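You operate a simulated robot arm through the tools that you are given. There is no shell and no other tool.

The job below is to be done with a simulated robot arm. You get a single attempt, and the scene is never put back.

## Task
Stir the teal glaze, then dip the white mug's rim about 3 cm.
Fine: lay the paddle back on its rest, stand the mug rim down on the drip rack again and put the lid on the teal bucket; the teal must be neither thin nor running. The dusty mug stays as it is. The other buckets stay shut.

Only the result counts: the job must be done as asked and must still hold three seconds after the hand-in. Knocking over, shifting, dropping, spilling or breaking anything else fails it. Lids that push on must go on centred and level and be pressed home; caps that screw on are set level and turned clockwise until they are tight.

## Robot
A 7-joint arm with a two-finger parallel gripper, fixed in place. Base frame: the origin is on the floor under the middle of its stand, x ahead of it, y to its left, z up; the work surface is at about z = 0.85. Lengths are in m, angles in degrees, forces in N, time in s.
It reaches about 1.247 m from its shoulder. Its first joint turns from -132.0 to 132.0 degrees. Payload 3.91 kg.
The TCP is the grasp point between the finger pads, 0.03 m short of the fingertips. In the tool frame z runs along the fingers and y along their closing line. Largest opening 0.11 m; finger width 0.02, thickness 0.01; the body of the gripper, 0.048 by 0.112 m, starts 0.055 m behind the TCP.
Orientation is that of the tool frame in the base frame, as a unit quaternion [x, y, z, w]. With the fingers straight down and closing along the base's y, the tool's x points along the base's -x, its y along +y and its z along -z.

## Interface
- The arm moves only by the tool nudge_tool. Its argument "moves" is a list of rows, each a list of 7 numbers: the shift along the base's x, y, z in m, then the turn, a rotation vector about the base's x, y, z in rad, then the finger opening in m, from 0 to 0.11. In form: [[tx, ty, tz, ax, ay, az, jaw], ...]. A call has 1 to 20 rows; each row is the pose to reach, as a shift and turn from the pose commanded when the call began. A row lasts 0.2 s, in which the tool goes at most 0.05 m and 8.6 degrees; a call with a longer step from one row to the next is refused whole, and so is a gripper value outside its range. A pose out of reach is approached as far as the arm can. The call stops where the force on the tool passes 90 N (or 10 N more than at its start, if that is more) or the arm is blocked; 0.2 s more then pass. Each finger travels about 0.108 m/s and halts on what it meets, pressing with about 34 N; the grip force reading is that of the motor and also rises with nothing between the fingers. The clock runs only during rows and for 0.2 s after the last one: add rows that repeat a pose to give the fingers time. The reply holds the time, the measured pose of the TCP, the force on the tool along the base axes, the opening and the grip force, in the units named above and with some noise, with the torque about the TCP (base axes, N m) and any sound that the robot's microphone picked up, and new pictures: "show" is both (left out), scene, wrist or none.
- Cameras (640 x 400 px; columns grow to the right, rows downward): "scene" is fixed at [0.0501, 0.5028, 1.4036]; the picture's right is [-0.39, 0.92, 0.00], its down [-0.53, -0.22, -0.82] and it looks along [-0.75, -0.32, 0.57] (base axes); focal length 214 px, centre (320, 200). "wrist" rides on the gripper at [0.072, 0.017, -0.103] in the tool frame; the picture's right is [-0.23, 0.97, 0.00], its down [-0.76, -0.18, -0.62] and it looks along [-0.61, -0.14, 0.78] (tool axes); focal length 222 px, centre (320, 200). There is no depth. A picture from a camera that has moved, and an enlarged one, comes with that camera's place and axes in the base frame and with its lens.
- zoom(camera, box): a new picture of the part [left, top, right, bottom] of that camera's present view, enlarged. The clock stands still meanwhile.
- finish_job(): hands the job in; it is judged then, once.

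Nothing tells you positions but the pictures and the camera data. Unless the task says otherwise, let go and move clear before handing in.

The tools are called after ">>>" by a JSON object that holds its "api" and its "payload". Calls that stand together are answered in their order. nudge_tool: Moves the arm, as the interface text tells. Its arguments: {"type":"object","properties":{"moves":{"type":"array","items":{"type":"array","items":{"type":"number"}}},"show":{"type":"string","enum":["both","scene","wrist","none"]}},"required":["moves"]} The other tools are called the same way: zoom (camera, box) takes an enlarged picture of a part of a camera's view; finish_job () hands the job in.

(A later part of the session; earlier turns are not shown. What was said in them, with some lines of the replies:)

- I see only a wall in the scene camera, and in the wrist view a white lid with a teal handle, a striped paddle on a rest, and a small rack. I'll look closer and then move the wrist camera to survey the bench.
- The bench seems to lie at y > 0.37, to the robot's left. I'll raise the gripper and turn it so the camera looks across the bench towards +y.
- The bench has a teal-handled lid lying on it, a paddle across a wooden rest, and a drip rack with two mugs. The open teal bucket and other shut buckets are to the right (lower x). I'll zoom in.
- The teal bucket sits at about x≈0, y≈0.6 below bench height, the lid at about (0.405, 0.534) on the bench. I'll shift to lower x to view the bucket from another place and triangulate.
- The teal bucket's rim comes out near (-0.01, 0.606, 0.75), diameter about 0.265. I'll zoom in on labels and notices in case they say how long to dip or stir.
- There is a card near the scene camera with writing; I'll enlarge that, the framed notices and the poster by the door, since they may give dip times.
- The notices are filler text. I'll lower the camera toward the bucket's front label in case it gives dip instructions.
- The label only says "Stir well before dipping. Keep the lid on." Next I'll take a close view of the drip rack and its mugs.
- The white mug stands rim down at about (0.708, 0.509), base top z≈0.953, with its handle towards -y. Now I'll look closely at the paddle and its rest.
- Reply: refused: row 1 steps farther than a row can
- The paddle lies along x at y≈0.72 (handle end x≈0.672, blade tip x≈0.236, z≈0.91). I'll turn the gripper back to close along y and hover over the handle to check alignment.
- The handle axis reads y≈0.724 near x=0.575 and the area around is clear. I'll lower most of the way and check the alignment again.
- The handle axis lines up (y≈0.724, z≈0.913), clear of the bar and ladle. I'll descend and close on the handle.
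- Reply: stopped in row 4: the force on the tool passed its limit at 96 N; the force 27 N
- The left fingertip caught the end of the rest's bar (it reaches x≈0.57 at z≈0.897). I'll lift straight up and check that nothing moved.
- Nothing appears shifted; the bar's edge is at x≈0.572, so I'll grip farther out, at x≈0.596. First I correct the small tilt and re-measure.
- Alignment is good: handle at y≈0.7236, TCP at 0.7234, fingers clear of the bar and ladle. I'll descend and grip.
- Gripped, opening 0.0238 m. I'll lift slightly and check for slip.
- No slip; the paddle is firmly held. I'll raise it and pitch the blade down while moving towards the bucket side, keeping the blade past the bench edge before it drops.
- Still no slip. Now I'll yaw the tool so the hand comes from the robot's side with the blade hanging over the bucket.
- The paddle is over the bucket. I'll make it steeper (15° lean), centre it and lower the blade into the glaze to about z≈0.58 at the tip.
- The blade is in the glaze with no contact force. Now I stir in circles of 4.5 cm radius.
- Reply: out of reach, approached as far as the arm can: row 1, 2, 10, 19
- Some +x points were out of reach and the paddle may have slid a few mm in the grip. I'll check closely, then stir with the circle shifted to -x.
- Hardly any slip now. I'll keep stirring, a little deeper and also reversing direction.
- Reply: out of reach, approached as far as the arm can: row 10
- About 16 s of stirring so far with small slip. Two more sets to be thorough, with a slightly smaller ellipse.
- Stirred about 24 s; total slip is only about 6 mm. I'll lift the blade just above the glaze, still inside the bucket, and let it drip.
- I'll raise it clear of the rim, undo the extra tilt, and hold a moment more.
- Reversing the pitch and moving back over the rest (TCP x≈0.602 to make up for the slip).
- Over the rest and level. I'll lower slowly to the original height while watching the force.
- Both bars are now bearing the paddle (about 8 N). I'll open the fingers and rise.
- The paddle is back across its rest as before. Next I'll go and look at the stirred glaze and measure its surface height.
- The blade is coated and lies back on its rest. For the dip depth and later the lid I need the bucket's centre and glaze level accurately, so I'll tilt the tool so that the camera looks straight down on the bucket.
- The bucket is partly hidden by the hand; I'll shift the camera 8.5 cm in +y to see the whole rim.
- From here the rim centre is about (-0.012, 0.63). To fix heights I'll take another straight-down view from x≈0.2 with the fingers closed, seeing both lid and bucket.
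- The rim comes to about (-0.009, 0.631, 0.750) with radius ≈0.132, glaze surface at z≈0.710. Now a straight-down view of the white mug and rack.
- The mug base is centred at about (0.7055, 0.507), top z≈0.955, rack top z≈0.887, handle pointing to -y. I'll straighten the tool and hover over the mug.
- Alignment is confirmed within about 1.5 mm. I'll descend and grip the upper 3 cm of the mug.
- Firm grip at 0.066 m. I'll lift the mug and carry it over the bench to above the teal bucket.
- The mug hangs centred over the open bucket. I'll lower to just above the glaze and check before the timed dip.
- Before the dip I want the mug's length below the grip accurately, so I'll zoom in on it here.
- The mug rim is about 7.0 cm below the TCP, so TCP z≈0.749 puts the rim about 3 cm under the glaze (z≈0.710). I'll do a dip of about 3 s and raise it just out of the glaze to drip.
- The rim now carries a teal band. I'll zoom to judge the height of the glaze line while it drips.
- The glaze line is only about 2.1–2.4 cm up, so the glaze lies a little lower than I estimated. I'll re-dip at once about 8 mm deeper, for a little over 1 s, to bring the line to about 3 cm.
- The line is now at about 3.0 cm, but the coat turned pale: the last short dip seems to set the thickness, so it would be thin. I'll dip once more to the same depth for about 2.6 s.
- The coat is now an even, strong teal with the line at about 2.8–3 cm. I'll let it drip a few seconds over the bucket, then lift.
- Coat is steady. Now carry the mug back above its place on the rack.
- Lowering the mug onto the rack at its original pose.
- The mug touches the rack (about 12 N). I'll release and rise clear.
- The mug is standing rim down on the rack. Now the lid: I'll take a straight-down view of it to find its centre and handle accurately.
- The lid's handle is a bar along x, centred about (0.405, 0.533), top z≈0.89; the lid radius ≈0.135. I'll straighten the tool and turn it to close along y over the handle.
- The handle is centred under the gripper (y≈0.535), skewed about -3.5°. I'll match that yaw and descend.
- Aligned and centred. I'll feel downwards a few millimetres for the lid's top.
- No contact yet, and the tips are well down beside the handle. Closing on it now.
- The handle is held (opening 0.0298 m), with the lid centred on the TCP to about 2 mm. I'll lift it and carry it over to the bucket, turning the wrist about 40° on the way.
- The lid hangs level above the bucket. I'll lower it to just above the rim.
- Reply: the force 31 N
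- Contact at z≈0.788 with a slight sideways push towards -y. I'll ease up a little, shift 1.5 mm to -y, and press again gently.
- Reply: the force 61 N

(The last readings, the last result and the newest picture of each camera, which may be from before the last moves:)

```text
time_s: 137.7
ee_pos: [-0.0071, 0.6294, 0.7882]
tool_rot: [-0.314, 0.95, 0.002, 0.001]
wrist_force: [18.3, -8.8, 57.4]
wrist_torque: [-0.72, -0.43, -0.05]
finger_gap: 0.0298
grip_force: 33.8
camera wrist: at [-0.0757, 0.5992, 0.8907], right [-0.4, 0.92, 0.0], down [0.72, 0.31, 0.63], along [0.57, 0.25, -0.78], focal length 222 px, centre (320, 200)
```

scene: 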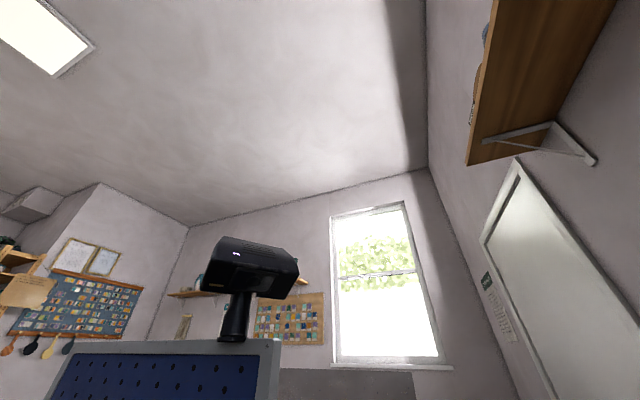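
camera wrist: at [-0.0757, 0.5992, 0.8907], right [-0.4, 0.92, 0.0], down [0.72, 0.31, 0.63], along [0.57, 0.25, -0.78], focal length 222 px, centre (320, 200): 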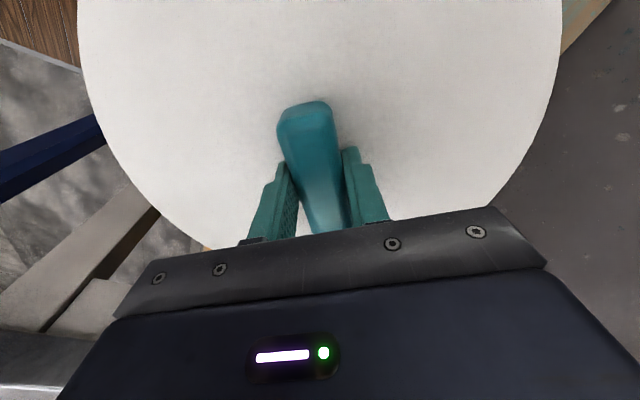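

Pressing on in half-millimetre steps, watching whether it seats.

>>> {"api": "nudge_tool", "payload": {"moves": [[-0.0005, 0, -0.0005, 0, 0, 0, 0], [-0.001, 0, -0.001, 0, 0, 0, 0], [-0.001, 0, -0.001, 0, 0, 0, 0]], "show": "none"}}

```text
time_s: 138.5
ee_pos: [-0.0086, 0.6299, 0.7879]
tool_rot: [-0.315, 0.949, 0.002, 0.001]
wrist_force: [17.0, -1.7, 73.5]
wrist_torque: [-0.46, -0.86, 0.33]
finger_gap: 0.0298
grip_force: 34.0
```

It's stiff at 73 N. I'll ease off, let go, and inspect the lid's seating from the side.

>>> {"api": "nudge_tool", "payload": {"moves": [[0, 0, 0.001, 0, 0, 0, 0], [0, 0, 0.0025, 0, 0, 0, 0.0], [0, 0, 0.0025, 0, 0, 0, 0.034], [0, 0, 0.0025, 0, 0, 0, 0.045], [0, 0, 0.0025, 0, 0, 0, 0.06], [0, 0, 0.0025, 0, 0, 0, 0.06], [0, 0, 0.03, 0, 0, 0, 0.06], [0, 0, 0.07, 0, 0, 0, 0.06], [0, 0, 0.11, 0, 0, 0, 0.06], [0, 0, 0.15, 0, 0, 0, 0.06], [0, 0, 0.19, 0, 0, 0, 0.06], [0, 0, 0.23, 0, 0, 0, 0.06], [0, 0, 0.23, 0, 0, 0, 0.06]], "show": "wrist"}}

>>> {"api": "zoom", "payload": {"camera": "wrist", "box": [160, 0, 480, 220]}}

```text
time_s: 141.3
ee_pos: [-0.0117, 0.6301, 1.0138]
tool_rot: [-0.314, 0.949, 0.0, 0.001]
wrist_force: [0.1, -0.2, -1.0]
wrist_torque: [-0.02, -0.04, 0.03]
finger_gap: 0.0599
grip_force: 0.0
camera wrist: at [-0.08, 0.6006, 1.1175], right [-0.4, 0.92, 0.0], down [0.72, 0.31, 0.62], along [0.57, 0.25, -0.78], focal length 222 px, centre (320, 200)
```

wrist: 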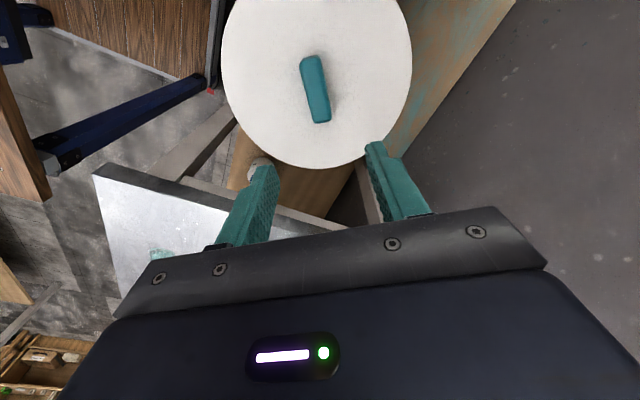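

```text
1.82 times, centred on (320, 110) of wrist
camera zoom: at [-0.08, 0.6006, 1.1175], right [-0.4, 0.92, 0.0], down [0.72, 0.31, 0.62], along [0.57, 0.25, -0.78], focal length 404 px, centre (320, 364)
```

zoom: 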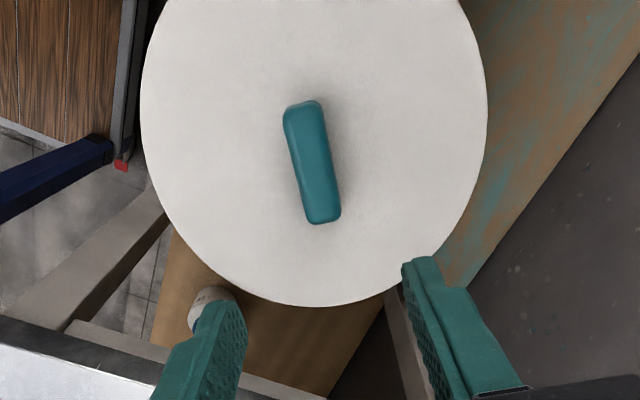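

The lid sits on the bucket. I'll view it from a lower angle, together with the blue bucket's lid for comparison.

>>> {"api": "nudge_tool", "payload": {"moves": [[0.006, -0.026, 0.01, 0, 0, 0.104, 0.06], [0.012, -0.052, 0.02, 0, 0, 0.207, 0.06], [0.018, -0.078, 0.03, 0, 0, 0.31, 0.06], [0.024, -0.104, 0.04, 0, 0, 0.414, 0.06], [0.03, -0.13, 0.05, 0, 0, 0.517, 0.06], [0.036, -0.156, 0.06, 0, 0, 0.62, 0.06], [0.042, -0.182, 0.07, 0, 0, 0.724, 0.06], [0.05, -0.208, 0.08, 0, 0, 0.827, 0.06], [0.06, -0.235, 0.09, 0, 0, 0.93, 0.06], [0.06, -0.235, 0.09, 0, 0, 0.93, 0.06]], "show": "none"}}

>>> {"api": "nudge_tool", "payload": {"moves": [[0, -0.01, -0.015, 0.07, 0, 0, 0.06], [0, -0.02, -0.03, 0.14, 0, 0, 0.06], [0, -0.03, -0.05, 0.21, 0, 0, 0.06], [0, -0.04, -0.07, 0.28, 0, 0, 0.06], [0, -0.05, -0.09, 0.35, 0, 0, 0.06], [0, -0.06, -0.11, 0.42, 0, 0, 0.06], [0, -0.065, -0.13, 0.47, 0, 0, 0.06], [0, -0.065, -0.13, 0.47, 0, 0, 0.06]], "show": "wrist"}}

>>> {"api": "zoom", "payload": {"camera": "wrist", "box": [270, 0, 590, 180]}}

```text
time_s: 143.5
ee_pos: [0.052, 0.3943, 1.1047]
tool_rot: [0.707, -0.707, -0.001, -0.001]
wrist_force: [-0.1, -0.3, -0.1]
wrist_torque: [-0.02, -0.02, -0.02]
finger_gap: 0.0599
grip_force: 0.0
```

```text
time_s: 145.3
ee_pos: [0.0406, 0.3646, 0.9876]
tool_rot: [-0.688, 0.688, 0.164, 0.164]
wrist_force: [0.6, 0.4, -0.6]
wrist_torque: [0.02, 0.01, 0.01]
finger_gap: 0.0597
grip_force: 0.0
out of reach, approached as far as the arm can: row 6, 7, 8
camera wrist: at [0.0238, 0.2533, 1.0474], right [-0.97, 0.2, 0.1], down [0.18, 0.4, 0.9], along [0.14, 0.89, -0.42], focal length 222 px, centre (320, 200)
```

wrist: 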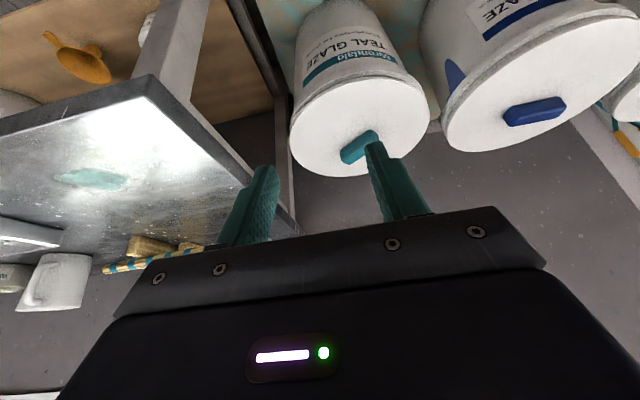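

```text
2.00 times, centred on (430, 90) of wrist
camera zoom: at [0.0238, 0.2533, 1.0474], right [-0.97, 0.2, 0.1], down [0.18, 0.4, 0.9], along [0.14, 0.89, -0.42], focal length 444 px, centre (100, 420)
```

zoom: 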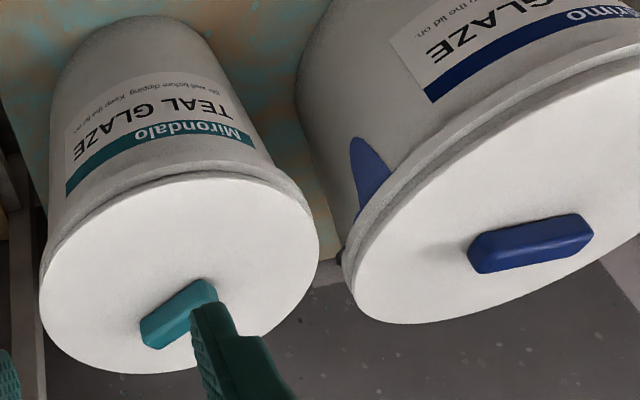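

The lid appears level. I'll zoom in closely to compare the seating with the blue bucket.

>>> {"api": "zoom", "payload": {"camera": "wrist", "box": [280, 60, 440, 180]}}

>>> {"api": "zoom", "payload": {"camera": "wrist", "box": [430, 0, 640, 160]}}

>>> {"api": "zoom", "payload": {"camera": "wrist", "box": [30, 140, 190, 240]}}

```text
3.33 times, centred on (360, 120) of wrist
camera zoom: at [0.0238, 0.2533, 1.0474], right [-0.97, 0.2, 0.1], down [0.18, 0.4, 0.9], along [0.14, 0.89, -0.42], focal length 740 px, centre (187, 467)
```

zoom: 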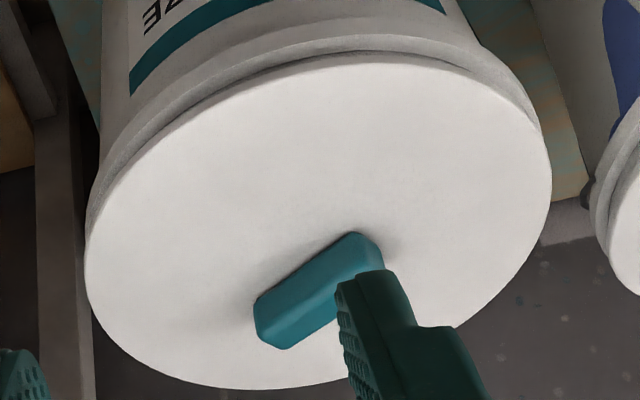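

```text
2.50 times, centred on (535, 80) of wrist
camera zoom: at [0.0238, 0.2533, 1.0474], right [-0.97, 0.2, 0.1], down [0.18, 0.4, 0.9], along [0.14, 0.89, -0.42], focal length 555 px, centre (-218, 500)
```

zoom: 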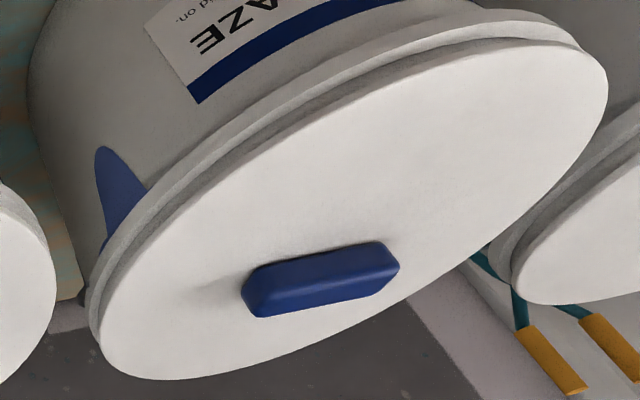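

```text
4.00 times, centred on (110, 190) of wrist
camera zoom: at [0.0238, 0.2533, 1.0474], right [-0.97, 0.2, 0.1], down [0.18, 0.4, 0.9], along [0.14, 0.89, -0.42], focal length 888 px, centre (1160, 240)
```

zoom: 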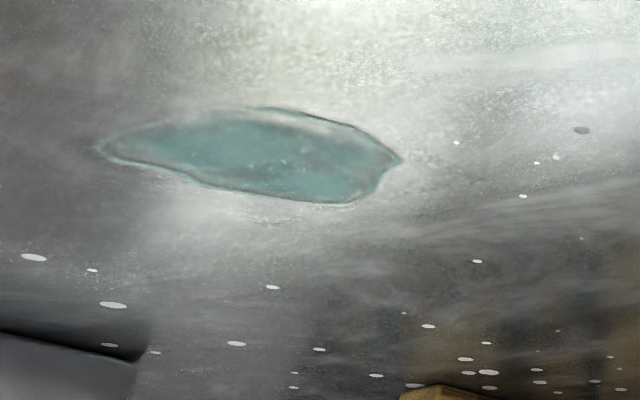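

The bench stain lay under the lid from the start. I'll zoom hard on the lid edges of the teal and blue buckets to compare how far each is seated.

>>> {"api": "zoom", "payload": {"camera": "wrist", "box": [340, 60, 400, 98]}}

>>> {"api": "zoom", "payload": {"camera": "wrist", "box": [530, 10, 590, 48]}}

>>> {"api": "zoom", "payload": {"camera": "wrist", "box": [284, 90, 344, 128]}}

>>> {"api": "zoom", "payload": {"camera": "wrist", "box": [390, 70, 450, 108]}}

```text
10.53 times, centred on (370, 79) of wrist
camera zoom: at [0.0238, 0.2533, 1.0474], right [-0.97, 0.2, 0.1], down [0.18, 0.4, 0.9], along [0.14, 0.89, -0.42], focal length 2338 px, centre (-206, 1474)
```

zoom: 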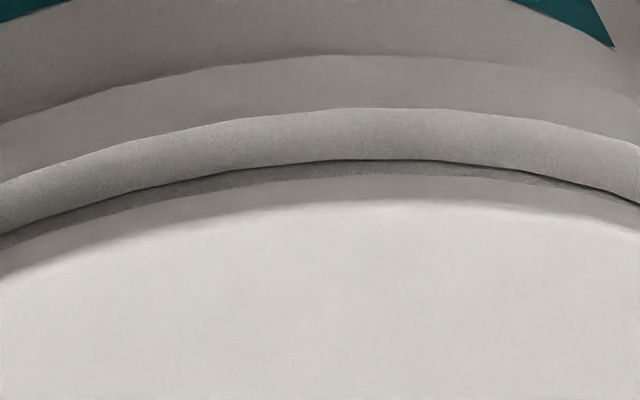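

```text
10.53 times, centred on (560, 29) of wrist
camera zoom: at [0.0238, 0.2533, 1.0474], right [-0.97, 0.2, 0.1], down [0.18, 0.4, 0.9], along [0.14, 0.89, -0.42], focal length 2338 px, centre (-2206, 2000)
```

zoom: 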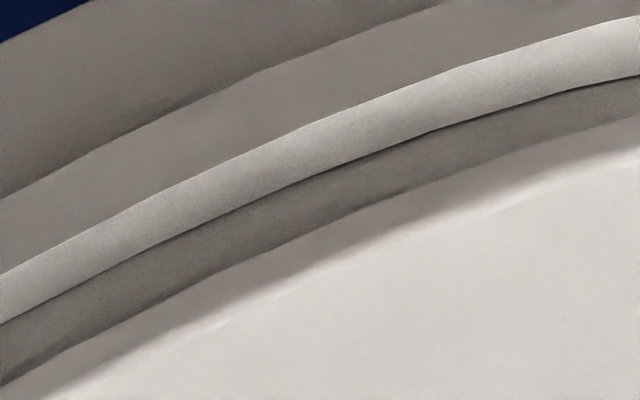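

```text
10.53 times, centred on (314, 109) of wrist
camera zoom: at [0.0238, 0.2533, 1.0474], right [-0.97, 0.2, 0.1], down [0.18, 0.4, 0.9], along [0.14, 0.89, -0.42], focal length 2338 px, centre (383, 1158)
```

zoom: 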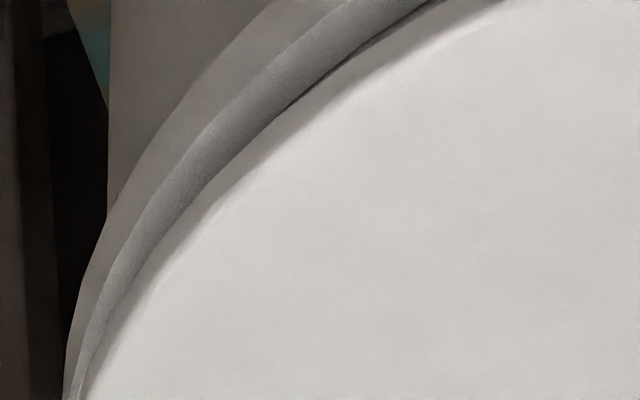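

```text
10.53 times, centred on (420, 89) of wrist
camera zoom: at [0.0238, 0.2533, 1.0474], right [-0.97, 0.2, 0.1], down [0.18, 0.4, 0.9], along [0.14, 0.89, -0.42], focal length 2338 px, centre (-733, 1368)
```

zoom: 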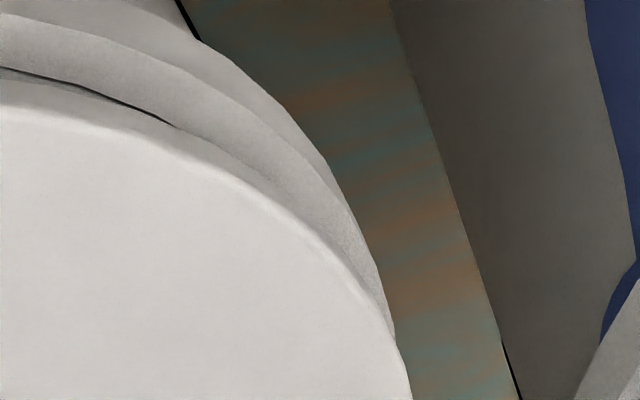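

The teal lid seats like the blue one, maybe with a hairline gap on its -x side. I'll press it down firmly with closed fingertips around the rim to be sure it is home; first straighten up above it.

>>> {"api": "nudge_tool", "payload": {"moves": [[-0.005, 0.02, 0.03, -0.08, 0, 0, 0.04], [-0.01, 0.04, 0.06, -0.16, 0, 0, 0.02], [-0.015, 0.06, 0.09, -0.24, 0, 0, 0.0], [-0.025, 0.09, 0.12, -0.32, 0, 0, 0.0], [-0.04, 0.12, 0.13, -0.4, 0, 0, 0.0], [-0.055, 0.15, 0.13, -0.47, 0, 0, 0.0], [-0.07, 0.19, 0.12, -0.47, 0, 0, 0.0], [-0.085, 0.23, 0.1, -0.47, 0, 0, 0.0], [-0.1, 0.27, 0.08, -0.47, 0, 0, 0.0], [-0.12, 0.3, 0.06, -0.47, 0, 0, 0.0], [-0.12, 0.3, 0.06, -0.47, 0, 0, 0.0]], "show": "wrist"}}

>>> {"api": "zoom", "payload": {"camera": "wrist", "box": [160, 0, 480, 220]}}

```text
time_s: 147.7
ee_pos: [-0.0775, 0.6668, 1.0458]
tool_rot: [-0.707, 0.707, 0.0, 0.001]
wrist_force: [0.1, 0.2, -0.1]
wrist_torque: [0.01, 0.03, 0.0]
finger_gap: 0.0
grip_force: 33.9
camera wrist: at [-0.0933, 0.594, 1.1495], right [-0.97, 0.23, 0.0], down [0.18, 0.76, 0.62], along [0.14, 0.61, -0.78], focal length 222 px, centre (320, 200)
```

wrist: 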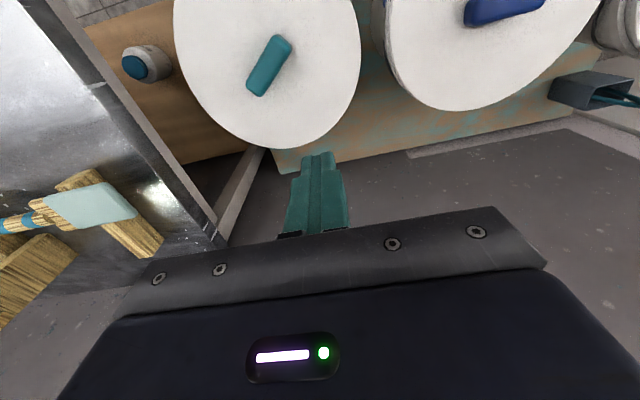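

```text
1.82 times, centred on (320, 110) of wrist
camera zoom: at [-0.0933, 0.594, 1.1495], right [-0.97, 0.23, 0.0], down [0.18, 0.76, 0.62], along [0.14, 0.61, -0.78], focal length 404 px, centre (320, 364)
```

zoom: 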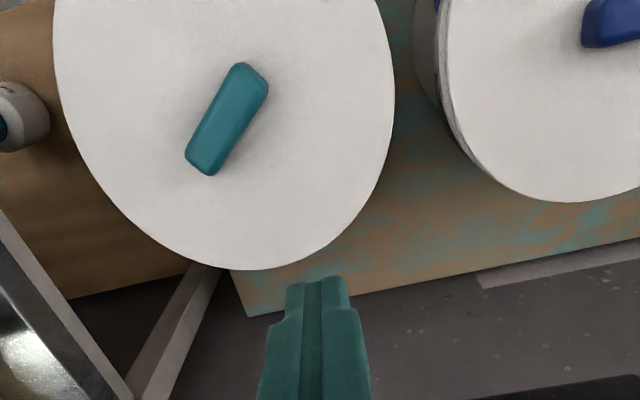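

Fingers closed. I'll move over the -x side of the lid (x≈-0.085, clear of the blue lid) and press down gently.

>>> {"api": "nudge_tool", "payload": {"moves": [[-0.0075, -0.0368, -0.02, 0, 0, 0, 0], [-0.0075, -0.0368, -0.06, 0, 0, 0, 0], [-0.0075, -0.0368, -0.1, 0, 0, 0, 0], [-0.0075, -0.0368, -0.14, 0, 0, 0, 0], [-0.0075, -0.0368, -0.18, 0, 0, 0, 0], [-0.0075, -0.0368, -0.22, 0, 0, 0, 0], [-0.0075, -0.0368, -0.244, 0, 0, 0, 0], [-0.0075, -0.0368, -0.25, 0, 0, 0, 0], [-0.0075, -0.0368, -0.253, 0, 0, 0, 0], [-0.0075, -0.0368, -0.256, 0, 0, 0, 0]], "show": "wrist"}}

```text
time_s: 149.9
ee_pos: [-0.086, 0.6277, 0.7897]
tool_rot: [-0.707, 0.707, 0.001, 0.0]
wrist_force: [-0.7, -0.2, 0.7]
wrist_torque: [-0.01, 0.04, 0.01]
finger_gap: 0.0001
grip_force: 33.5
camera wrist: at [-0.1039, 0.5546, 0.8937], right [-0.97, 0.23, 0.0], down [0.18, 0.76, 0.62], along [0.14, 0.61, -0.78], focal length 222 px, centre (320, 200)
```

wrist: 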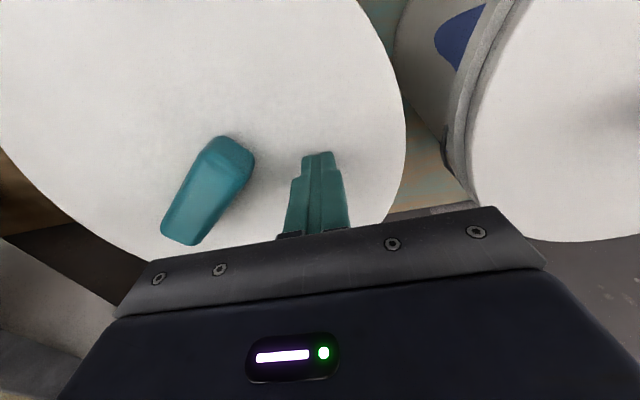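

>>> {"api": "nudge_tool", "payload": {"moves": [[0, 0, -0.002, 0, 0, 0, 0], [0, 0, -0.004, 0, 0, 0, 0]], "show": "none"}}

```text
time_s: 150.5
ee_pos: [-0.0855, 0.6273, 0.7875]
tool_rot: [-0.707, 0.708, 0.0, 0.001]
wrist_force: [1.5, -4.4, 8.5]
wrist_torque: [-0.16, -0.02, -0.05]
finger_gap: 0.0002
grip_force: 33.9
```

Contact: the lid top here is at z≈0.757. Pressing a bit more.

>>> {"api": "nudge_tool", "payload": {"moves": [[0, 0, -0.001, 0, 0, 0, 0], [0, 0, -0.002, 0, 0, 0, 0], [0, 0, -0.002, 0, 0, 0, 0]], "show": "none"}}

```text
time_s: 151.3
ee_pos: [-0.0863, 0.6275, 0.7871]
tool_rot: [-0.707, 0.708, 0.002, 0.002]
wrist_force: [5.3, -10.8, 64.4]
wrist_torque: [-0.51, -0.14, -0.05]
finger_gap: 0.0001
grip_force: 33.6
```

Solid at 64 N. I'll check the height on the +x side for levelness.

>>> {"api": "nudge_tool", "payload": {"moves": [[0, 0, 0.02, 0, 0, 0, 0], [0, 0, 0.055, 0, 0, 0, 0], [0.04, 0, 0.055, 0, 0, 0, 0], [0.08, 0, 0.055, 0, 0, 0, 0], [0.12, 0, 0.055, 0, 0, 0, 0], [0.16, 0, 0.055, 0, 0, 0, 0], [0.16, 0, 0.03, 0, 0, 0, 0], [0.16, 0, 0.01, 0, 0, 0, 0], [0.16, 0, 0.005, 0, 0, 0, 0], [0.16, 0, 0.003, 0, 0, 0, 0]], "show": "none"}}

```text
time_s: 153.5
ee_pos: [0.0741, 0.6283, 0.7871]
tool_rot: [0.707, -0.707, -0.001, -0.001]
wrist_force: [-0.3, -4.6, 10.6]
wrist_torque: [-0.16, -0.01, 0.02]
finger_gap: 0.0002
grip_force: 34.4
```

The +x side is only about 1 mm higher. I'll press here too.

>>> {"api": "nudge_tool", "payload": {"moves": [[0, 0, -0.001, 0, 0, 0, 0], [0, 0, -0.002, 0, 0, 0, 0], [0, 0, -0.0025, 0, 0, 0, 0]], "show": "none"}}

```text
time_s: 154.3
ee_pos: [0.0724, 0.6277, 0.7872]
tool_rot: [0.708, -0.706, -0.002, -0.002]
wrist_force: [-0.5, -19.7, 54.8]
wrist_torque: [-0.69, -0.03, 0.02]
finger_gap: 0.0002
grip_force: 34.0
```

Also solid. Now the +y and -y sides.

>>> {"api": "nudge_tool", "payload": {"moves": [[0, 0, 0.02, 0, 0, 0, 0], [0, 0, 0.05, 0, 0, 0, 0], [-0.025, 0.035, 0.05, 0, 0, 0, 0], [-0.055, 0.065, 0.05, 0, 0, 0, 0], [-0.083, 0.078, 0.04, 0, 0, 0, 0], [-0.083, 0.078, 0.02, 0, 0, 0, 0], [-0.083, 0.078, 0.008, 0, 0, 0, 0], [-0.083, 0.078, 0.004, 0, 0, 0, 0], [-0.083, 0.078, 0.0025, 0, 0, 0, 0]], "show": "none"}}

```text
time_s: 156.3
ee_pos: [-0.0096, 0.7077, 0.7876]
tool_rot: [-0.706, 0.708, 0.001, 0.0]
wrist_force: [-0.1, -1.2, 5.3]
wrist_torque: [-0.1, -0.01, -0.01]
finger_gap: 0.0
grip_force: 34.1
```

>>> {"api": "nudge_tool", "payload": {"moves": [[0, 0, -0.001, 0, 0, 0, 0], [0, 0, -0.002, 0, 0, 0, 0], [0, 0, -0.0025, 0, 0, 0, 0]], "show": "none"}}

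>>> {"api": "nudge_tool", "payload": {"moves": [[0, 0, 0.02, 0, 0, 0, 0], [0, 0, 0.055, 0, 0, 0, 0], [-0.03, -0.035, 0.055, 0, 0, 0, 0], [-0.04, -0.075, 0.055, 0, 0, 0, 0], [-0.03, -0.115, 0.055, 0, 0, 0, 0], [0, -0.15, 0.05, 0, 0, 0, 0], [0, -0.155, 0.03, 0, 0, 0, 0], [0, -0.155, 0.01, 0, 0, 0, 0], [0, -0.155, 0.005, 0, 0, 0, 0], [0, -0.155, 0.0025, 0, 0, 0, 0]], "show": "none"}}

```text
time_s: 157.1
ee_pos: [-0.0094, 0.707, 0.7865]
tool_rot: [-0.706, 0.708, 0.003, 0.003]
wrist_force: [7.3, -3.4, 47.1]
wrist_torque: [-0.29, -0.22, 0.29]
finger_gap: 0.0
grip_force: 33.9
```

```text
time_s: 159.3
ee_pos: [-0.0103, 0.5501, 0.7867]
tool_rot: [0.707, -0.707, -0.001, -0.003]
wrist_force: [1.9, -18.5, 55.8]
wrist_torque: [-0.65, -0.01, 0.01]
finger_gap: 0.0004
grip_force: 34.0
```

All four sides rest at the same height (TCP z≈0.787) and the lid's skirt meets the bucket's bead, so it is home and level. I'll rise clear and take an overview.

>>> {"api": "nudge_tool", "payload": {"moves": [[0, 0, 0.02, 0, 0, 0, 0], [0, 0, 0.06, 0, 0, 0, 0], [0, 0, 0.11, 0, 0, 0, 0], [0, 0, 0.16, 0, 0, 0, 0], [0.02, -0.01, 0.2, 0, 0, 0, 0], [0.05, -0.03, 0.23, 0, 0, 0, 0], [0.08, -0.05, 0.26, 0, 0, 0, 0.02], [0.11, -0.07, 0.29, 0, 0, 0, 0.04], [0.14, -0.09, 0.32, 0, 0, 0, 0.06], [0.17, -0.11, 0.35, 0, 0, 0, 0.08], [0.2, -0.13, 0.38, 0, 0, 0, 0.1], [0.23, -0.14, 0.41, 0, 0, 0, 0.11], [0.26, -0.15, 0.44, 0, 0, 0, 0.11], [0.29, -0.16, 0.47, 0, 0, 0, 0.11], [0.32, -0.16, 0.5, 0, 0, 0, 0.11], [0.35, -0.16, 0.53, 0, 0, 0, 0.11], [0.38, -0.16, 0.56, 0, 0, 0, 0.11], [0.4, -0.16, 0.58, 0, 0, 0, 0.11], [0.4, -0.16, 0.58, 0, 0, 0, 0.11]], "show": "wrist"}}

>>> {"api": "zoom", "payload": {"camera": "wrist", "box": [60, 60, 300, 240]}}

>>> {"api": "zoom", "payload": {"camera": "wrist", "box": [260, 20, 640, 240]}}

```text
time_s: 163.3
ee_pos: [0.3917, 0.3907, 1.3654]
tool_rot: [-0.706, 0.708, 0.001, 0.001]
wrist_force: [0.0, -0.6, -0.1]
wrist_torque: [0.02, -0.03, 0.02]
finger_gap: 0.1101
grip_force: 0.0
camera wrist: at [0.3742, 0.3177, 1.468], right [-0.97, 0.23, 0.0], down [0.18, 0.76, 0.62], along [0.14, 0.61, -0.78], focal length 222 px, centre (320, 200)
```

wrist: 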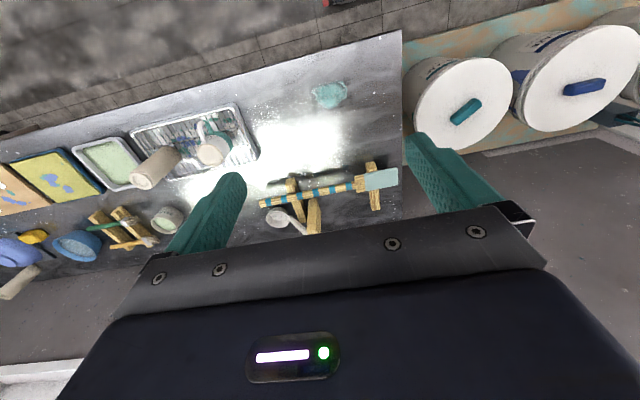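

```text
2.22 times, centred on (180, 150) of wrist
camera zoom: at [0.3742, 0.3177, 1.468], right [-0.97, 0.23, 0.0], down [0.18, 0.76, 0.62], along [0.14, 0.61, -0.78], focal length 494 px, centre (631, 311)
```

zoom: 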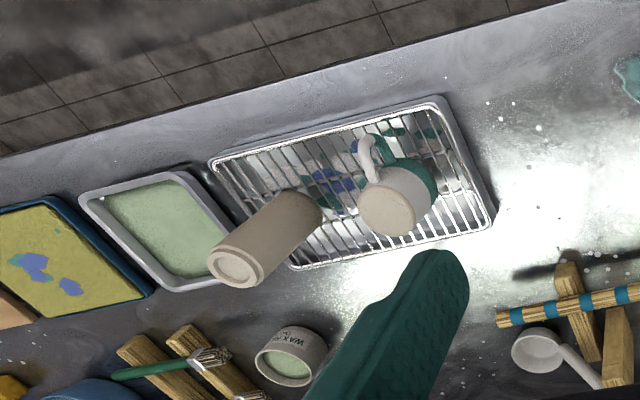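

```text
1.68 times, centred on (450, 130) of wrist
camera zoom: at [0.3742, 0.3177, 1.468], right [-0.97, 0.23, 0.0], down [0.18, 0.76, 0.62], along [0.14, 0.61, -0.78], focal length 374 px, centre (101, 318)
```

zoom: 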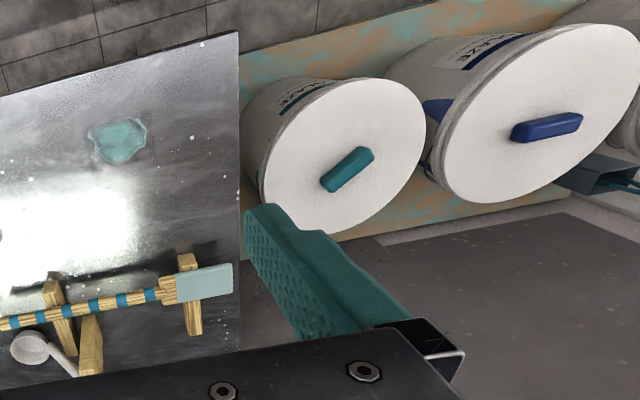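

Everything appears in place; the bench stain was under the lid's old position. A last close look at the mug's coat and the paddle on its rest.

>>> {"api": "zoom", "payload": {"camera": "wrist", "box": [180, 100, 260, 180]}}

>>> {"api": "zoom", "payload": {"camera": "wrist", "box": [245, 150, 405, 240]}}

>>> {"api": "zoom", "payload": {"camera": "wrist", "box": [400, 40, 530, 150]}}

```text
5.00 times, centred on (220, 140) of wrist
camera zoom: at [0.3742, 0.3177, 1.468], right [-0.97, 0.23, 0.0], down [0.18, 0.76, 0.62], along [0.14, 0.61, -0.78], focal length 1111 px, centre (820, 500)
```

zoom: 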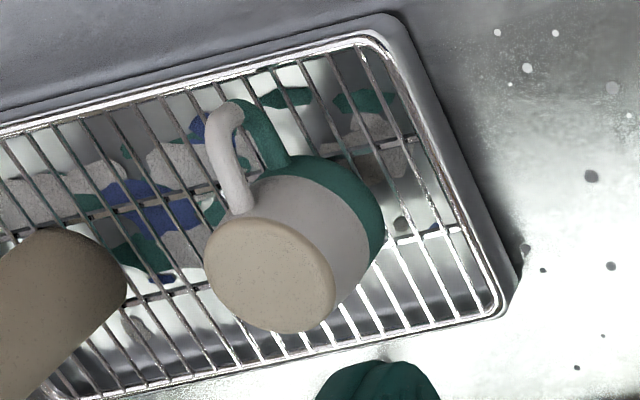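

```text
4.00 times, centred on (325, 195) of wrist
camera zoom: at [0.3742, 0.3177, 1.468], right [-0.97, 0.23, 0.0], down [0.18, 0.76, 0.62], along [0.14, 0.61, -0.78], focal length 888 px, centre (300, 220)
```

zoom: 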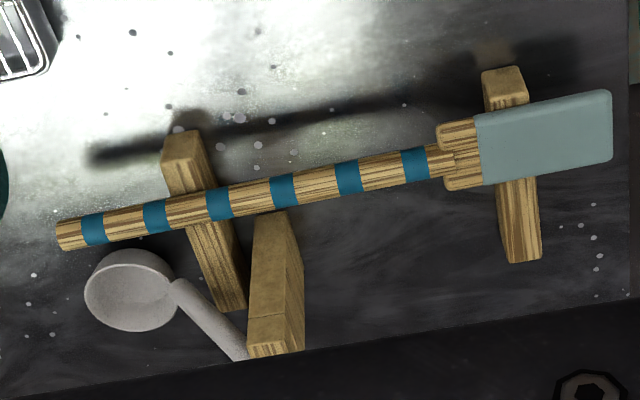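

```text
3.64 times, centred on (465, 95) of wrist
camera zoom: at [0.3742, 0.3177, 1.468], right [-0.97, 0.23, 0.0], down [0.18, 0.76, 0.62], along [0.14, 0.61, -0.78], focal length 808 px, centre (-207, 582)
```

zoom: 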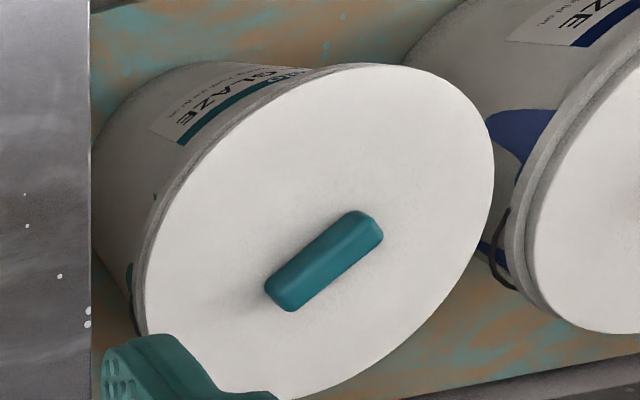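

The mug carries an even teal band of about 3 cm and stands rim down on the rack. The paddle lies on its rest, the teal lid is seated level, and the arm is clear. Handing in.

>>> {"api": "finish_job", "payload": {}}

```text
The job is handed in.
```

I stirred the teal glaze, dipped the white mug's rim about 3 cm, and put everything back. The job is handed in, but no verdict came back.

- **Stirring:** about 24 s with the paddle in the glaze. The bucket label gave no time, so whether that counts as "well" is my judgement.
- **Dip:** it took three goes.
  - The first, about 3 s, left the glaze line at only about 2.1 cm.
  - The second, about 1.3 s, reached about 3 cm but left a pale coat.
  - The third, about 2.6 s, gave an even teal band of about 2.8–3 cm. I saw no runs in the last pictures. That it is neither thin nor running is judged by colour only.
- **Mug:** it stands rim down on the drip rack where it was.
- **Paddle:** it lies across both bars of its rest, as before. It slipped about 6 mm in the grip while stirring, and I allowed for that when laying it down.
- **Lid:** it is on the teal bucket. I pressed it at the centre (about 73 N) and on all four sides (about 47–64 N). It sits level to about 1 mm and its skirt meets the bucket's ring. I heard no click, so "home" rests on those heights and the close-up pictures.

On the first try for the paddle a fingertip hit the end of the rest's bar, and the force peaked at 96 N. I compared pictures before and after and nothing had shifted. A teal stain on the bench was under the lid's old place, so it was there before I started. I did not touch the dusty mug or the other buckets.
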